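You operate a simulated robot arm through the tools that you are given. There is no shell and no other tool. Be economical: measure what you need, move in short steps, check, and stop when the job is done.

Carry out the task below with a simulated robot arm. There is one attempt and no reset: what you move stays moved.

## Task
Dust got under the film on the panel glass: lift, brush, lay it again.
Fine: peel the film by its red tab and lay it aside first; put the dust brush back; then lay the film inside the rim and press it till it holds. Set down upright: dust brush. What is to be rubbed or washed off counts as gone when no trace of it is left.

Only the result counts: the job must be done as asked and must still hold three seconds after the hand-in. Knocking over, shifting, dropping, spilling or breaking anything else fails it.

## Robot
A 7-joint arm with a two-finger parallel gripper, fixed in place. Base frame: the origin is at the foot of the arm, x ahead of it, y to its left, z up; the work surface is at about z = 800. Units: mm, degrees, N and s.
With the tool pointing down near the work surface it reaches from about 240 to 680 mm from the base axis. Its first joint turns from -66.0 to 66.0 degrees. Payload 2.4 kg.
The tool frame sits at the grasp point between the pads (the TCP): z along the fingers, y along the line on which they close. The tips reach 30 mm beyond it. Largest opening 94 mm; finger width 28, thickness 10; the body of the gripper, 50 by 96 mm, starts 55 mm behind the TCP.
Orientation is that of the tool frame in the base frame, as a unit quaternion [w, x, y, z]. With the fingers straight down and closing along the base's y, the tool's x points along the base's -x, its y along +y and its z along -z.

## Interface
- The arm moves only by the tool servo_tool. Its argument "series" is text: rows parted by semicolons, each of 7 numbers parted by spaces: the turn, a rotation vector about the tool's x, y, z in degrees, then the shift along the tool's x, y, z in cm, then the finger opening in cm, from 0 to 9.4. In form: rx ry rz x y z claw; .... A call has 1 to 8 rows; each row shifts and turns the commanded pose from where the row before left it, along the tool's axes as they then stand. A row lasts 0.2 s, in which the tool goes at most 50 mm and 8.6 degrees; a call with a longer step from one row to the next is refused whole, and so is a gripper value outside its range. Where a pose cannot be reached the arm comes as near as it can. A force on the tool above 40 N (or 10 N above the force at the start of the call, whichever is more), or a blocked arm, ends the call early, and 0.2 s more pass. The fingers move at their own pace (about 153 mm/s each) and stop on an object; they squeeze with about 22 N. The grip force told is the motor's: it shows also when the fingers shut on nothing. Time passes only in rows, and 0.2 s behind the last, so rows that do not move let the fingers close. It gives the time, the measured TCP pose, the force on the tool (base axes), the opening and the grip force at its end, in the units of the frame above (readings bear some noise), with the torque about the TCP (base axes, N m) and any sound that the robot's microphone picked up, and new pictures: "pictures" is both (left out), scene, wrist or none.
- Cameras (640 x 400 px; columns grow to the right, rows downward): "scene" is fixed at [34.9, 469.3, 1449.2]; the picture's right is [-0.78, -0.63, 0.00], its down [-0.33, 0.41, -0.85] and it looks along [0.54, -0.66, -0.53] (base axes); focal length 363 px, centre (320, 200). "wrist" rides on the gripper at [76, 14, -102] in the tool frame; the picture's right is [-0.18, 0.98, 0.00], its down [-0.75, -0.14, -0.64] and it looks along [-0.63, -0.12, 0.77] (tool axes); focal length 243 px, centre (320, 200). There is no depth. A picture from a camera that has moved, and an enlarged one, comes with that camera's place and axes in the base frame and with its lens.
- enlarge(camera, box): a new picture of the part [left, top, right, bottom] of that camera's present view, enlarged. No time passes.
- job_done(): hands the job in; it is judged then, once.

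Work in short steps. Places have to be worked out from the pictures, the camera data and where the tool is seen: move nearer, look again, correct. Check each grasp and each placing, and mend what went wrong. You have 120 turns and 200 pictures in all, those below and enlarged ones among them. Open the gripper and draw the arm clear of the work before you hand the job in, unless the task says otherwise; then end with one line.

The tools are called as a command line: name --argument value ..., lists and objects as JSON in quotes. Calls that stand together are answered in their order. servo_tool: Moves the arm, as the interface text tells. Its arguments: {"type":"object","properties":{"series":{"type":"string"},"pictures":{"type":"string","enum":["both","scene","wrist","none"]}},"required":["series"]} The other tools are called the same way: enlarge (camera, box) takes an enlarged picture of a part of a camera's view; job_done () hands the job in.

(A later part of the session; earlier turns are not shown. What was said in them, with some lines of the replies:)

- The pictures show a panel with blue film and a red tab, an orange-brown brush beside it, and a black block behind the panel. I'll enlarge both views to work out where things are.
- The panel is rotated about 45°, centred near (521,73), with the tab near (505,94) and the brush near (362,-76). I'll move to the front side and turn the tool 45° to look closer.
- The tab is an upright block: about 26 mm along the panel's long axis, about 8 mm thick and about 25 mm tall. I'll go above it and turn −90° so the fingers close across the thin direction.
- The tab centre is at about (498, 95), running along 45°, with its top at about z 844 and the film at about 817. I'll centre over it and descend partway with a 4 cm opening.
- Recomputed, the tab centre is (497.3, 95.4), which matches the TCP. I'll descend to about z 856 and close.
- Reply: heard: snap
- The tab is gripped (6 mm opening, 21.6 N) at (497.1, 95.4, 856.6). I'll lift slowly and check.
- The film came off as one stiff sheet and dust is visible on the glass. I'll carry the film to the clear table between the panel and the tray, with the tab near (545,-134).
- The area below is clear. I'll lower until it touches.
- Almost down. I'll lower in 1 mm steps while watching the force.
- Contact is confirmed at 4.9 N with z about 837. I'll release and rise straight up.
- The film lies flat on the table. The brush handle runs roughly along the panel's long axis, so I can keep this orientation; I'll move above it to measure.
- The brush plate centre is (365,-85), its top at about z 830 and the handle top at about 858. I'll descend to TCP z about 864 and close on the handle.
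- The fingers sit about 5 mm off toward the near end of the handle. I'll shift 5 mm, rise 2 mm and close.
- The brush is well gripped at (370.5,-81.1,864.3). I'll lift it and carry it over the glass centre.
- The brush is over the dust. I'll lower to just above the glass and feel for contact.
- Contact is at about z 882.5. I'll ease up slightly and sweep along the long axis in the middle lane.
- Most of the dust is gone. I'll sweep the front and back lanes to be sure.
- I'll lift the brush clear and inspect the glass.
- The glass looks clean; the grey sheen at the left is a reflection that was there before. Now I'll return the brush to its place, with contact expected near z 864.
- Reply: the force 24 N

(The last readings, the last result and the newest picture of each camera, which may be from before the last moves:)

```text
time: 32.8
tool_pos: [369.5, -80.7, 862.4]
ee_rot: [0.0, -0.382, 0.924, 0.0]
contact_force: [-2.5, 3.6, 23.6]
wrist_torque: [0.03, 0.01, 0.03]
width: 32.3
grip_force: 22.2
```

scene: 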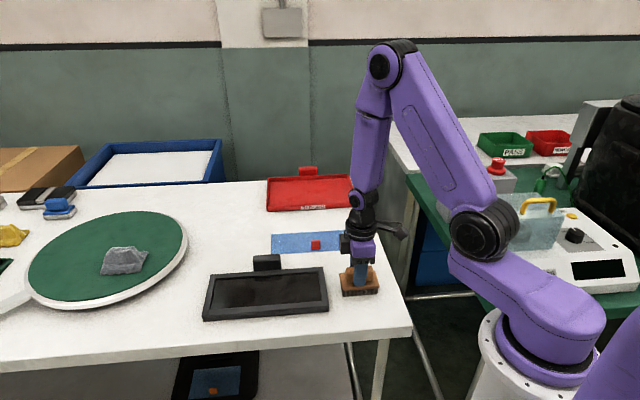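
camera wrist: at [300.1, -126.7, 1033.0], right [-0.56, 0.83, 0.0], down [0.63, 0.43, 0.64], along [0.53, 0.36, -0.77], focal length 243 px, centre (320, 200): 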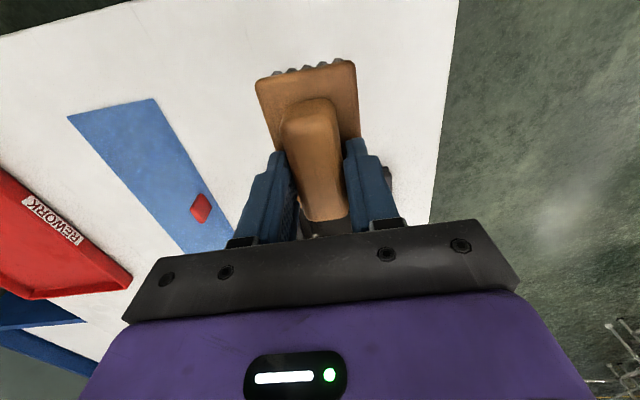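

Contact is made. I'll ease up a touch, open the fingers and rise.

servo_tool --series "0 0 0 0 0 -0.08 0;0 0 0 0 0 0 5;0 0 0 0 0 0 7;0 0 0 0 0 -2 7;0 0 0 0 0 -3 7;0 0 0 0 0 -4 7"

enlarge --camera "scene" --box '[190, 220, 410, 330]'

```text
time: 34.2
tool_pos: [368.8, -81.6, 955.1]
ee_rot: [0.0, -0.383, 0.924, 0.0]
contact_force: [0.0, -0.1, -0.1]
wrist_torque: [-0.01, 0.01, 0.03]
width: 70.1
grip_force: 0.0
camera wrist: at [303.8, -125.9, 1056.7], right [-0.56, 0.83, 0.0], down [0.63, 0.43, 0.64], along [0.53, 0.36, -0.77], focal length 243 px, centre (320, 200)
```

scene: 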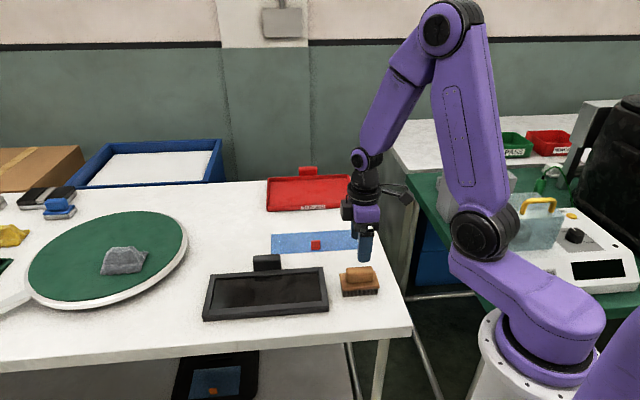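
wrist: 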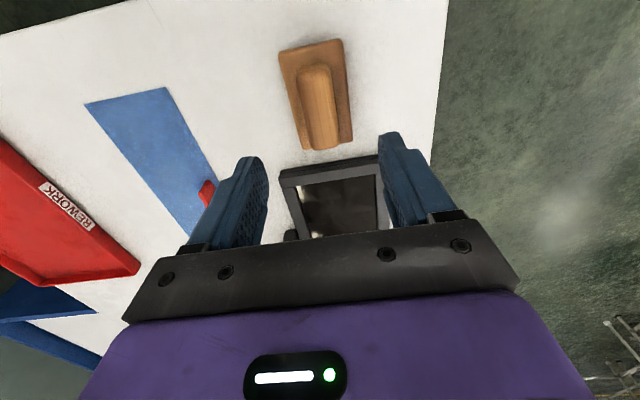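

```text
2.91 times, centred on (300, 275) of scene
camera zoom: at [34.9, 469.3, 1449.2], right [-0.78, -0.63, 0.0], down [-0.33, 0.41, -0.85], along [0.54, -0.66, -0.53], focal length 1055 px, centre (378, -18)
```

zoom: 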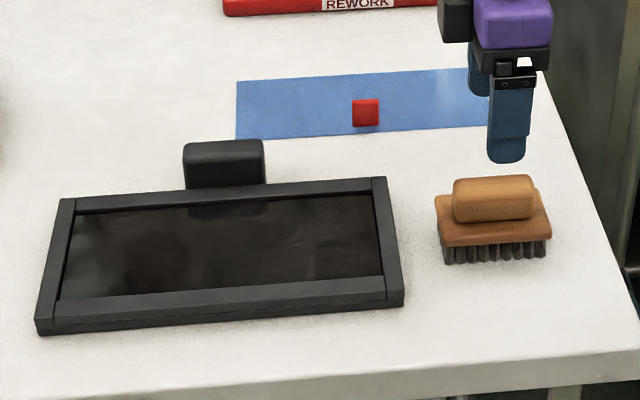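

The brush is standing at its original place and the panel hasn't shifted. I'll take one closer look at the glass on the way.

servo_tool --series "0 0 0 -4.5 0 -1 9.4;0 0 0 -4.5 0 -1 9.4;0 0 0 -4.5 0 -1 9.4;0 0 0 -4.5 0 -1 9.4" --pictures "wrist"

enlarge --camera "wrist" --box '[210, 0, 430, 230]'

enlarge --camera "scene" --box '[195, 255, 335, 325]'

```text
time: 35.2
tool_pos: [497.4, 45.6, 993.5]
ee_rot: [0.0, -0.382, 0.924, 0.0]
contact_force: [1.2, 0.1, 0.3]
wrist_torque: [-0.02, -0.02, 0.0]
width: 93.9
grip_force: 0.1
camera wrist: at [431.5, 1.7, 1096.1], right [-0.56, 0.83, 0.0], down [0.63, 0.43, 0.64], along [0.53, 0.36, -0.77], focal length 243 px, centre (320, 200)
```

wrist: 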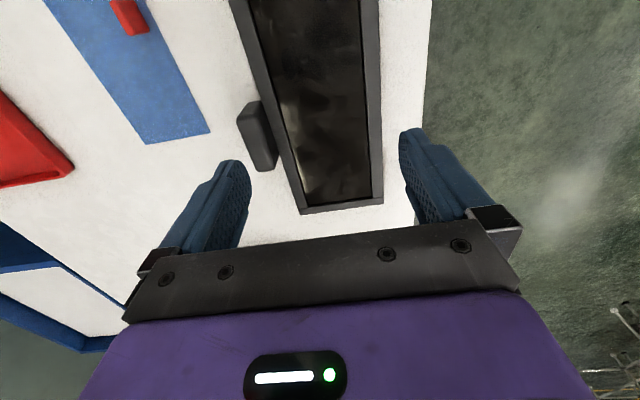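

```text
1.74 times, centred on (320, 115) of wrist
camera zoom: at [431.5, 1.7, 1096.1], right [-0.56, 0.83, 0.0], down [0.63, 0.43, 0.64], along [0.53, 0.36, -0.77], focal length 422 px, centre (320, 348)
```

zoom: 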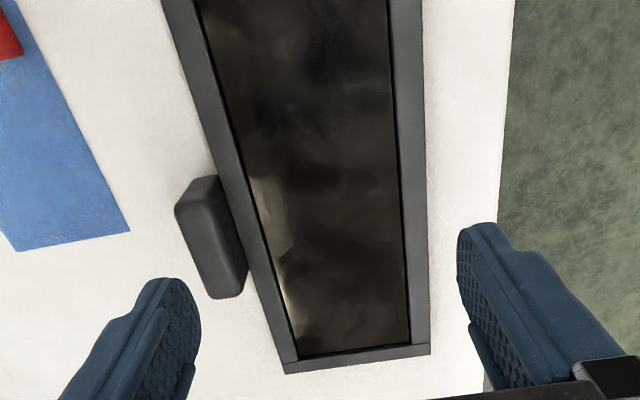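

```text
4.57 times, centred on (265, 290) of scene
camera zoom: at [34.9, 469.3, 1449.2], right [-0.78, -0.63, 0.0], down [-0.33, 0.41, -0.85], along [0.54, -0.66, -0.53], focal length 1658 px, centre (571, -211)
```

zoom: 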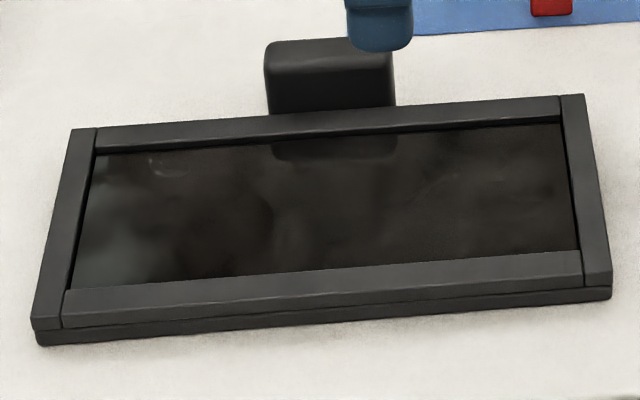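

The glass is clean and the panel hasn't moved (its front inner rim is still at the same line). Next I'll return above the film's tab to pick it up again.

servo_tool --series "0 0 0 2.37 -3.99 0 9.4;0 0 0 2.37 -3.99 0 9.4;0 0 0 2.37 -3.99 0 4;0 0 0 2.37 -3.99 0 4;0 0 0 0 0 4 4;0 0 0 0 0 4 4;0 0 0 0 0 3.5 4" --pictures "wrist"

enlarge --camera "wrist" --box '[250, 60, 410, 180]'

```text
time: 36.8
tool_pos: [543.6, -133.6, 878.2]
ee_rot: [0.0, -0.382, 0.924, 0.0]
contact_force: [0.0, 0.4, -0.5]
wrist_torque: [0.01, 0.01, 0.01]
width: 40.0
grip_force: 0.0
camera wrist: at [477.8, -178.5, 981.2], right [-0.56, 0.83, 0.0], down [0.63, 0.43, 0.64], along [0.53, 0.36, -0.77], focal length 243 px, centre (320, 200)
```

wrist: 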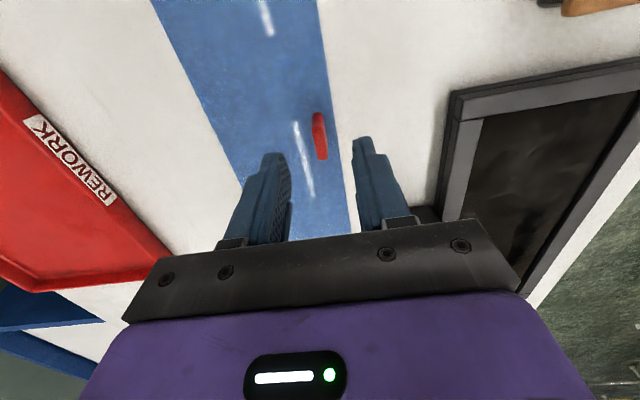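

```text
3.33 times, centred on (330, 120) of wrist
camera zoom: at [477.8, -178.5, 981.2], right [-0.56, 0.83, 0.0], down [0.63, 0.43, 0.64], along [0.53, 0.36, -0.77], focal length 809 px, centre (287, 467)
```

zoom: 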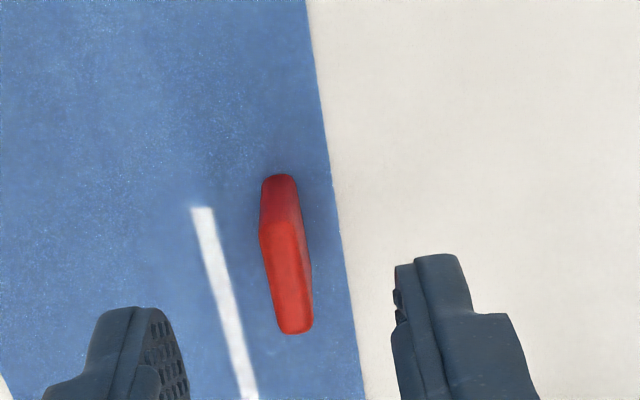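

The tab is centred between the fingers. I'll descend to the same grip height and close.

servo_tool --series "0 0 0 0 0 2 4;0 0 0 0 0 2 4;0 0 0 0 0 0 4;0 0 0 0 0 0 0;0 0 0 0 0 0 0;0 0 0 0 0 0 0" --pictures "none"

```text
time: 38.2
tool_pos: [543.7, -135.5, 839.5]
ee_rot: [-0.001, -0.383, 0.924, 0.0]
contact_force: [0.4, 0.4, 0.0]
wrist_torque: [0.0, 0.01, 0.01]
width: 6.1
grip_force: 21.8
```

The tab is gripped again. I'll retrace the exact commanded displacement back over the panel.

servo_tool --series "0 0 0 0 0 -3 0;0 0 0 0 0 -4.5 0;0 0 0 -2.602 3.89 0 0;0 0 0 -2.602 3.89 0 0;0 0 0 -2.602 3.89 0 0;0 0 0 -2.602 3.89 0 0;0 0 0 -2.602 3.89 0 0;0 0 0 0 0 3.5 0"

enlarge --camera "scene" --box '[190, 220, 340, 330]'

enlarge --camera "wrist" --box '[200, 0, 420, 240]'

```text
time: 40.0
tool_pos: [498.7, 95.8, 878.3]
ee_rot: [0.0, -0.382, 0.924, 0.0]
contact_force: [0.0, 0.3, -0.2]
wrist_torque: [0.02, 0.02, 0.04]
width: 6.3
grip_force: 22.2
camera wrist: at [433.0, 51.8, 980.8], right [-0.56, 0.83, 0.0], down [0.63, 0.43, 0.64], along [0.53, 0.36, -0.77], focal length 243 px, centre (320, 200)
```

scene: 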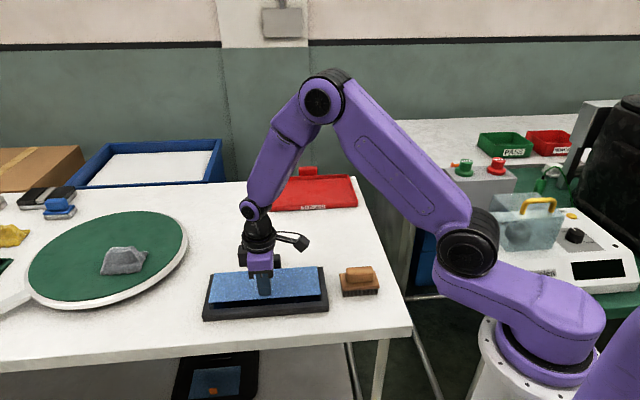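
wrist: 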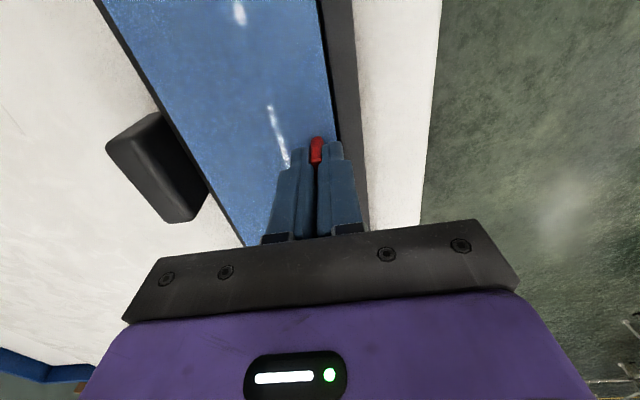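

```text
3.64 times, centred on (265, 275) of scene
camera zoom: at [34.9, 469.3, 1449.2], right [-0.78, -0.63, 0.0], down [-0.33, 0.41, -0.85], along [0.54, -0.66, -0.53], focal length 1319 px, centre (520, -73)
```

zoom: 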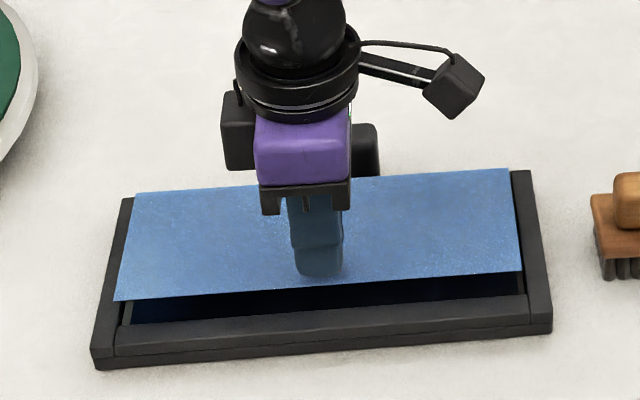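

```text
1.67 times, centred on (310, 120) of wrist
camera zoom: at [433.0, 51.8, 980.8], right [-0.56, 0.83, 0.0], down [0.63, 0.43, 0.64], along [0.53, 0.36, -0.77], focal length 404 px, centre (337, 333)
```

zoom: 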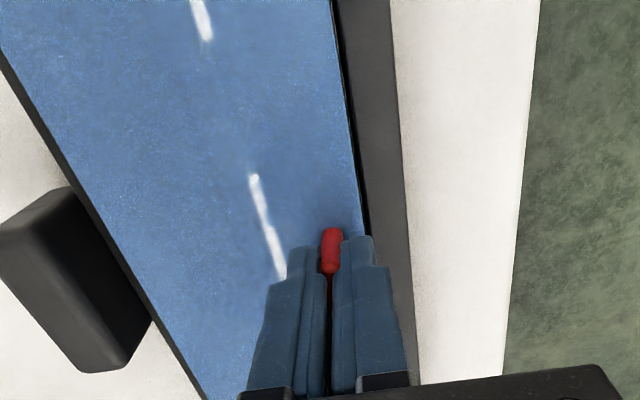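

It's aligned over the rim opening. I'll lower in small steps to seat it.

servo_tool --series "0 0 0 0 0 1 0;0 0 0 0 0 0.7 0;0 0 0 0 0 0.2 0;0 0 0 0 0 0 0" --pictures "none"

servo_tool --series "0 0 0 0 0 0.1 0;0 0 0 0 0 0.1 0;0 0 0 0 0 0 0"

enlarge --camera "scene" --box '[190, 240, 340, 330]'

```text
time: 41.0
tool_pos: [497.5, 95.1, 860.2]
ee_rot: [0.0, -0.382, 0.924, 0.001]
contact_force: [0.0, -0.4, -0.4]
wrist_torque: [-0.01, -0.01, -0.03]
width: 6.2
grip_force: 22.0
```

```text
time: 41.8
tool_pos: [498.9, 95.8, 857.7]
ee_rot: [0.001, -0.382, 0.924, 0.001]
contact_force: [-0.5, 0.0, -0.7]
wrist_torque: [0.04, -0.02, 0.04]
width: 6.5
grip_force: 22.2
camera wrist: at [432.2, 51.3, 959.7], right [-0.56, 0.83, 0.0], down [0.63, 0.43, 0.64], along [0.53, 0.36, -0.77], focal length 243 px, centre (320, 200)
```

scene: 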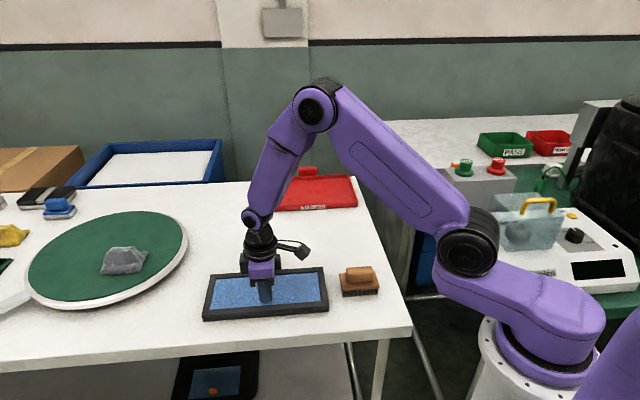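
wrist: 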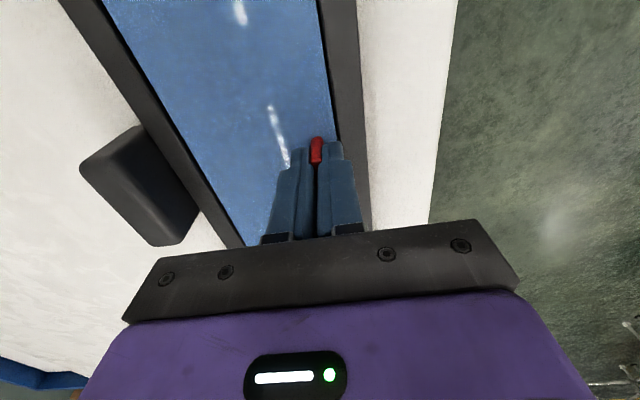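

```text
4.27 times, centred on (265, 285) of scene
camera zoom: at [34.9, 469.3, 1449.2], right [-0.78, -0.63, 0.0], down [-0.33, 0.41, -0.85], along [0.54, -0.66, -0.53], focal length 1547 px, centre (555, -163)
```

zoom: 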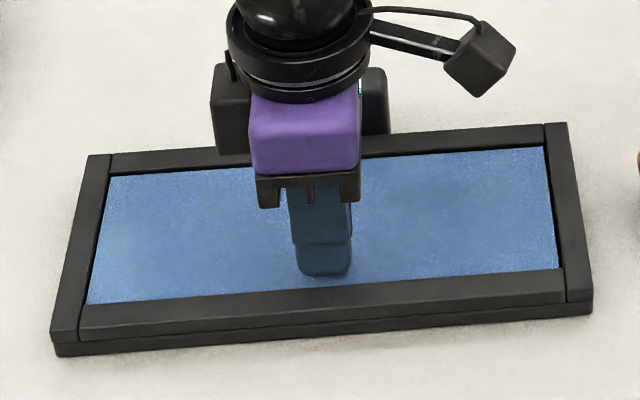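

Nearly seated inside the rim. I'll keep lowering until I feel contact.

servo_tool --series "0 0 0 0 0 0.1 0;0 0 0 0 0 0.05 0;0 0 0 0 0 0 0" --pictures "none"

servo_tool --series "0 0 0 0 0 0.07 0;0 0 0 0 0 0.03 0;0 0 0 0 0 0 0" --pictures "none"

```text
time: 42.6
tool_pos: [497.0, 94.7, 856.9]
ee_rot: [0.0, -0.382, 0.924, 0.0]
contact_force: [-8.6, -1.9, 27.5]
wrist_torque: [-0.05, 0.14, 0.02]
width: 6.3
grip_force: 22.1
heard: snap
```

```text
time: 43.4
tool_pos: [498.2, 95.8, 856.4]
ee_rot: [0.002, -0.382, 0.924, 0.0]
contact_force: [-4.6, -3.3, 27.1]
wrist_torque: [-0.08, 0.09, 0.02]
width: 6.1
grip_force: 21.8
```

A snap was heard at 27 N of press. I'll hold briefly, ease off, release and look.

servo_tool --series "0 0 0 0 0 0 0;0 0 0 0 0 0 0;0 0 0 0 0 -0.12 0;0 0 0 0 0 0 3;0 0 0 0 0 0 3;0 0 0 0 0 -2 3;0 0 0 0 0 -4 3;0 0 0 0 0 -4 3"

enlarge --camera "scene" --box '[190, 240, 340, 330]'

enlarge --camera "wrist" --box '[200, 0, 420, 240]'

```text
time: 45.2
tool_pos: [497.7, 95.3, 956.0]
ee_rot: [0.001, -0.381, 0.924, -0.001]
contact_force: [0.5, 0.1, -0.4]
wrist_torque: [0.03, 0.02, 0.0]
width: 30.2
grip_force: 0.2
camera wrist: at [431.6, 51.6, 1058.6], right [-0.56, 0.83, 0.0], down [0.63, 0.43, 0.64], along [0.53, 0.36, -0.77], focal length 243 px, centre (320, 200)
```

scene: 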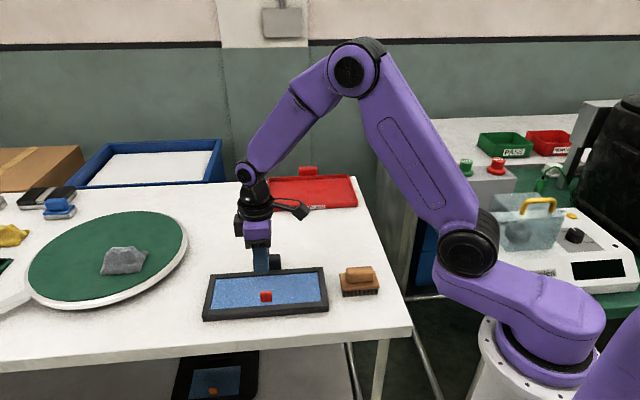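
wrist: 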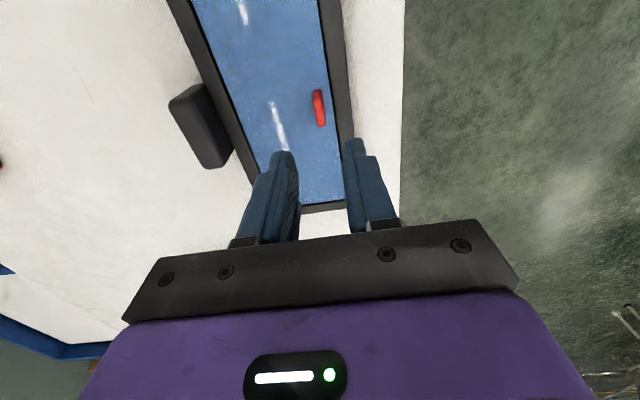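

```text
4.27 times, centred on (265, 285) of scene
camera zoom: at [34.9, 469.3, 1449.2], right [-0.78, -0.63, 0.0], down [-0.33, 0.41, -0.85], along [0.54, -0.66, -0.53], focal length 1547 px, centre (555, -163)
```

zoom: 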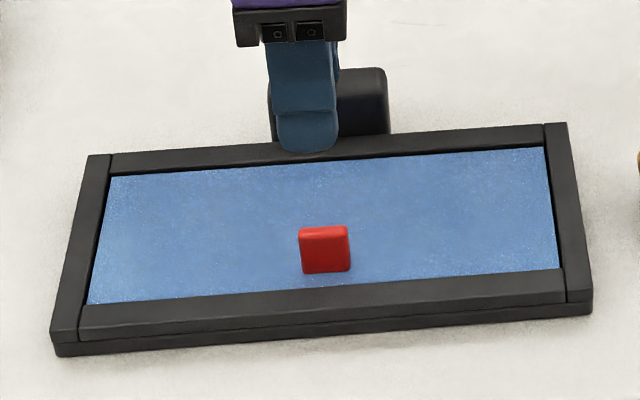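

```text
1.67 times, centred on (310, 120) of wrist
camera zoom: at [431.6, 51.6, 1058.6], right [-0.56, 0.83, 0.0], down [0.63, 0.43, 0.64], along [0.53, 0.36, -0.77], focal length 404 px, centre (337, 333)
```

zoom: 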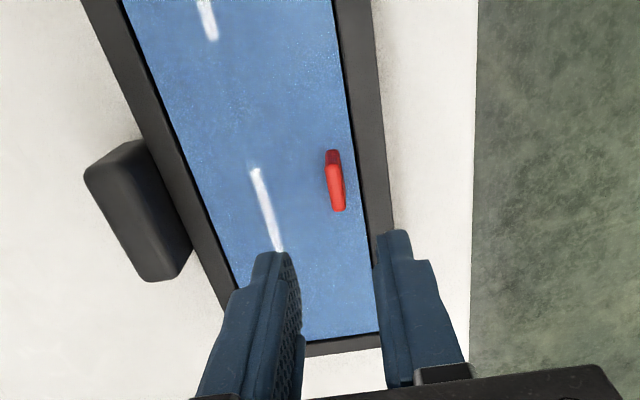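

The film sits flush inside the rim, exactly as it did originally. For certainty I'll press the film centre gently with closed fingertips.

servo_tool --series "0 0 0 0 -3.2 0 0;0 0 0 0 0 4.5 0;0 0 0 0 0 4.5 0;0 0 0 0 0 1 0;0 0 0 0 0 0.3 0;0 0 0 0 0 0 0" --pictures "none"

servo_tool --series "0 0 0 0 0 0.1 0;0 0 0 0 0 0.1 0;0 0 0 0 0 0 0" --pictures "none"

```text
time: 46.6
tool_pos: [520.2, 72.4, 853.2]
ee_rot: [0.0, -0.382, 0.924, 0.0]
contact_force: [-0.3, -0.1, 0.2]
wrist_torque: [-0.02, 0.01, -0.03]
width: 0.0
grip_force: 22.0
```

```text
time: 47.4
tool_pos: [520.9, 72.9, 850.6]
ee_rot: [0.001, -0.382, 0.924, 0.0]
contact_force: [0.3, -0.4, 0.1]
wrist_torque: [0.0, -0.01, -0.01]
width: 0.0
grip_force: 22.4
```

servo_tool --series "0 0 0 0 0 0.1 0;0 0 0 0 0 0.05 0;0 0 0 0 0 0 0" --pictures "none"

servo_tool --series "0 0 0 0 0 0.05 0;0 0 0 0 0 0.05 0;0 0 0 0 0 0 0" --pictures "none"

```text
time: 48.2
tool_pos: [520.9, 72.9, 849.7]
ee_rot: [0.0, -0.382, 0.924, 0.0]
contact_force: [-4.5, -0.7, 18.9]
wrist_torque: [0.0, 0.15, -0.04]
width: 0.0
grip_force: 22.0
```

```text
time: 48.9
tool_pos: [520.1, 72.3, 850.3]
ee_rot: [0.0, -0.382, 0.924, 0.0]
contact_force: [-4.5, -1.9, 13.1]
wrist_torque: [-0.06, 0.15, -0.01]
width: 0.1
grip_force: 21.8
stopped in row 3: the force on the tool passed its limit at 41 N (the readings are from after the stop); the commanded pose is now the measured one
```

Pressed to about 40 N at the centre. I'll rise straight up, withdraw and do a final check.

servo_tool --series "0 0 0 0 0 -1 0;0 0 0 0 0 -4 0;0 0 0 0 0 -5 2;0 0 0 0 0 -5 6;0 0 0 4.5 0 -2 9.4;0 0 0 4.5 0 -2 9.4;0 0 0 4 0 0 9.4"

enlarge --camera "scene" --box '[190, 220, 410, 330]'

```text
time: 50.5
tool_pos: [429.1, -18.5, 1039.2]
ee_rot: [0.0, -0.382, 0.924, 0.0]
contact_force: [0.1, 0.0, 0.8]
wrist_torque: [-0.01, -0.02, -0.01]
width: 93.9
grip_force: 0.0
camera wrist: at [362.0, -63.8, 1141.1], right [-0.56, 0.83, 0.0], down [0.63, 0.43, 0.64], along [0.53, 0.36, -0.77], focal length 243 px, centre (320, 200)
```

scene: 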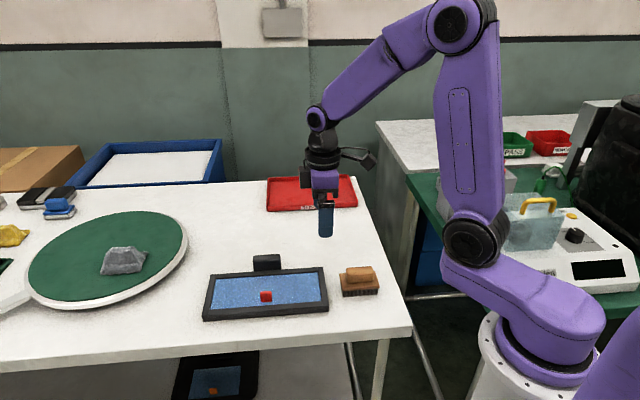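
wrist: 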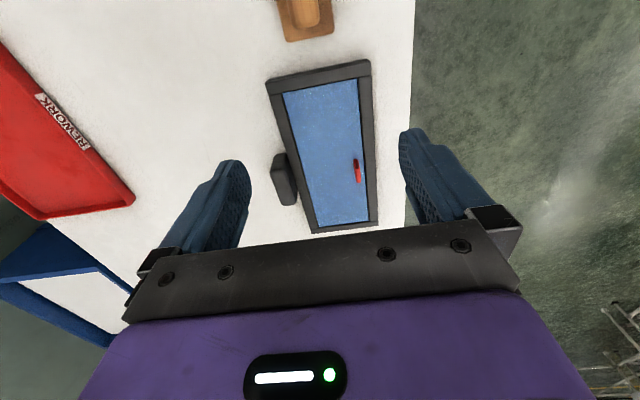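

```text
2.91 times, centred on (300, 275) of scene
camera zoom: at [34.9, 469.3, 1449.2], right [-0.78, -0.63, 0.0], down [-0.33, 0.41, -0.85], along [0.54, -0.66, -0.53], focal length 1055 px, centre (378, -18)
```

zoom: 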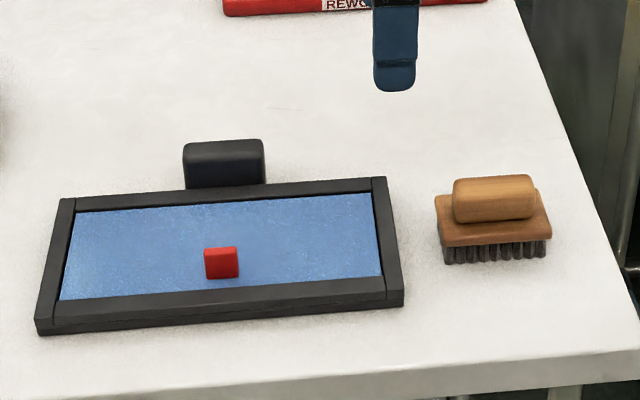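

The film is inside the rim, the brush stands upright at its place, and the panel hasn't moved. The arm is clear with the gripper open, so I'm handing in.

job_done

```text
The job is handed in.
```

I peeled the film by its red tab and laid it aside, brushed the glass until no dust showed, stood the brush back upright in its place, then laid the film inside the rim and pressed it until it snapped; the job is handed in.
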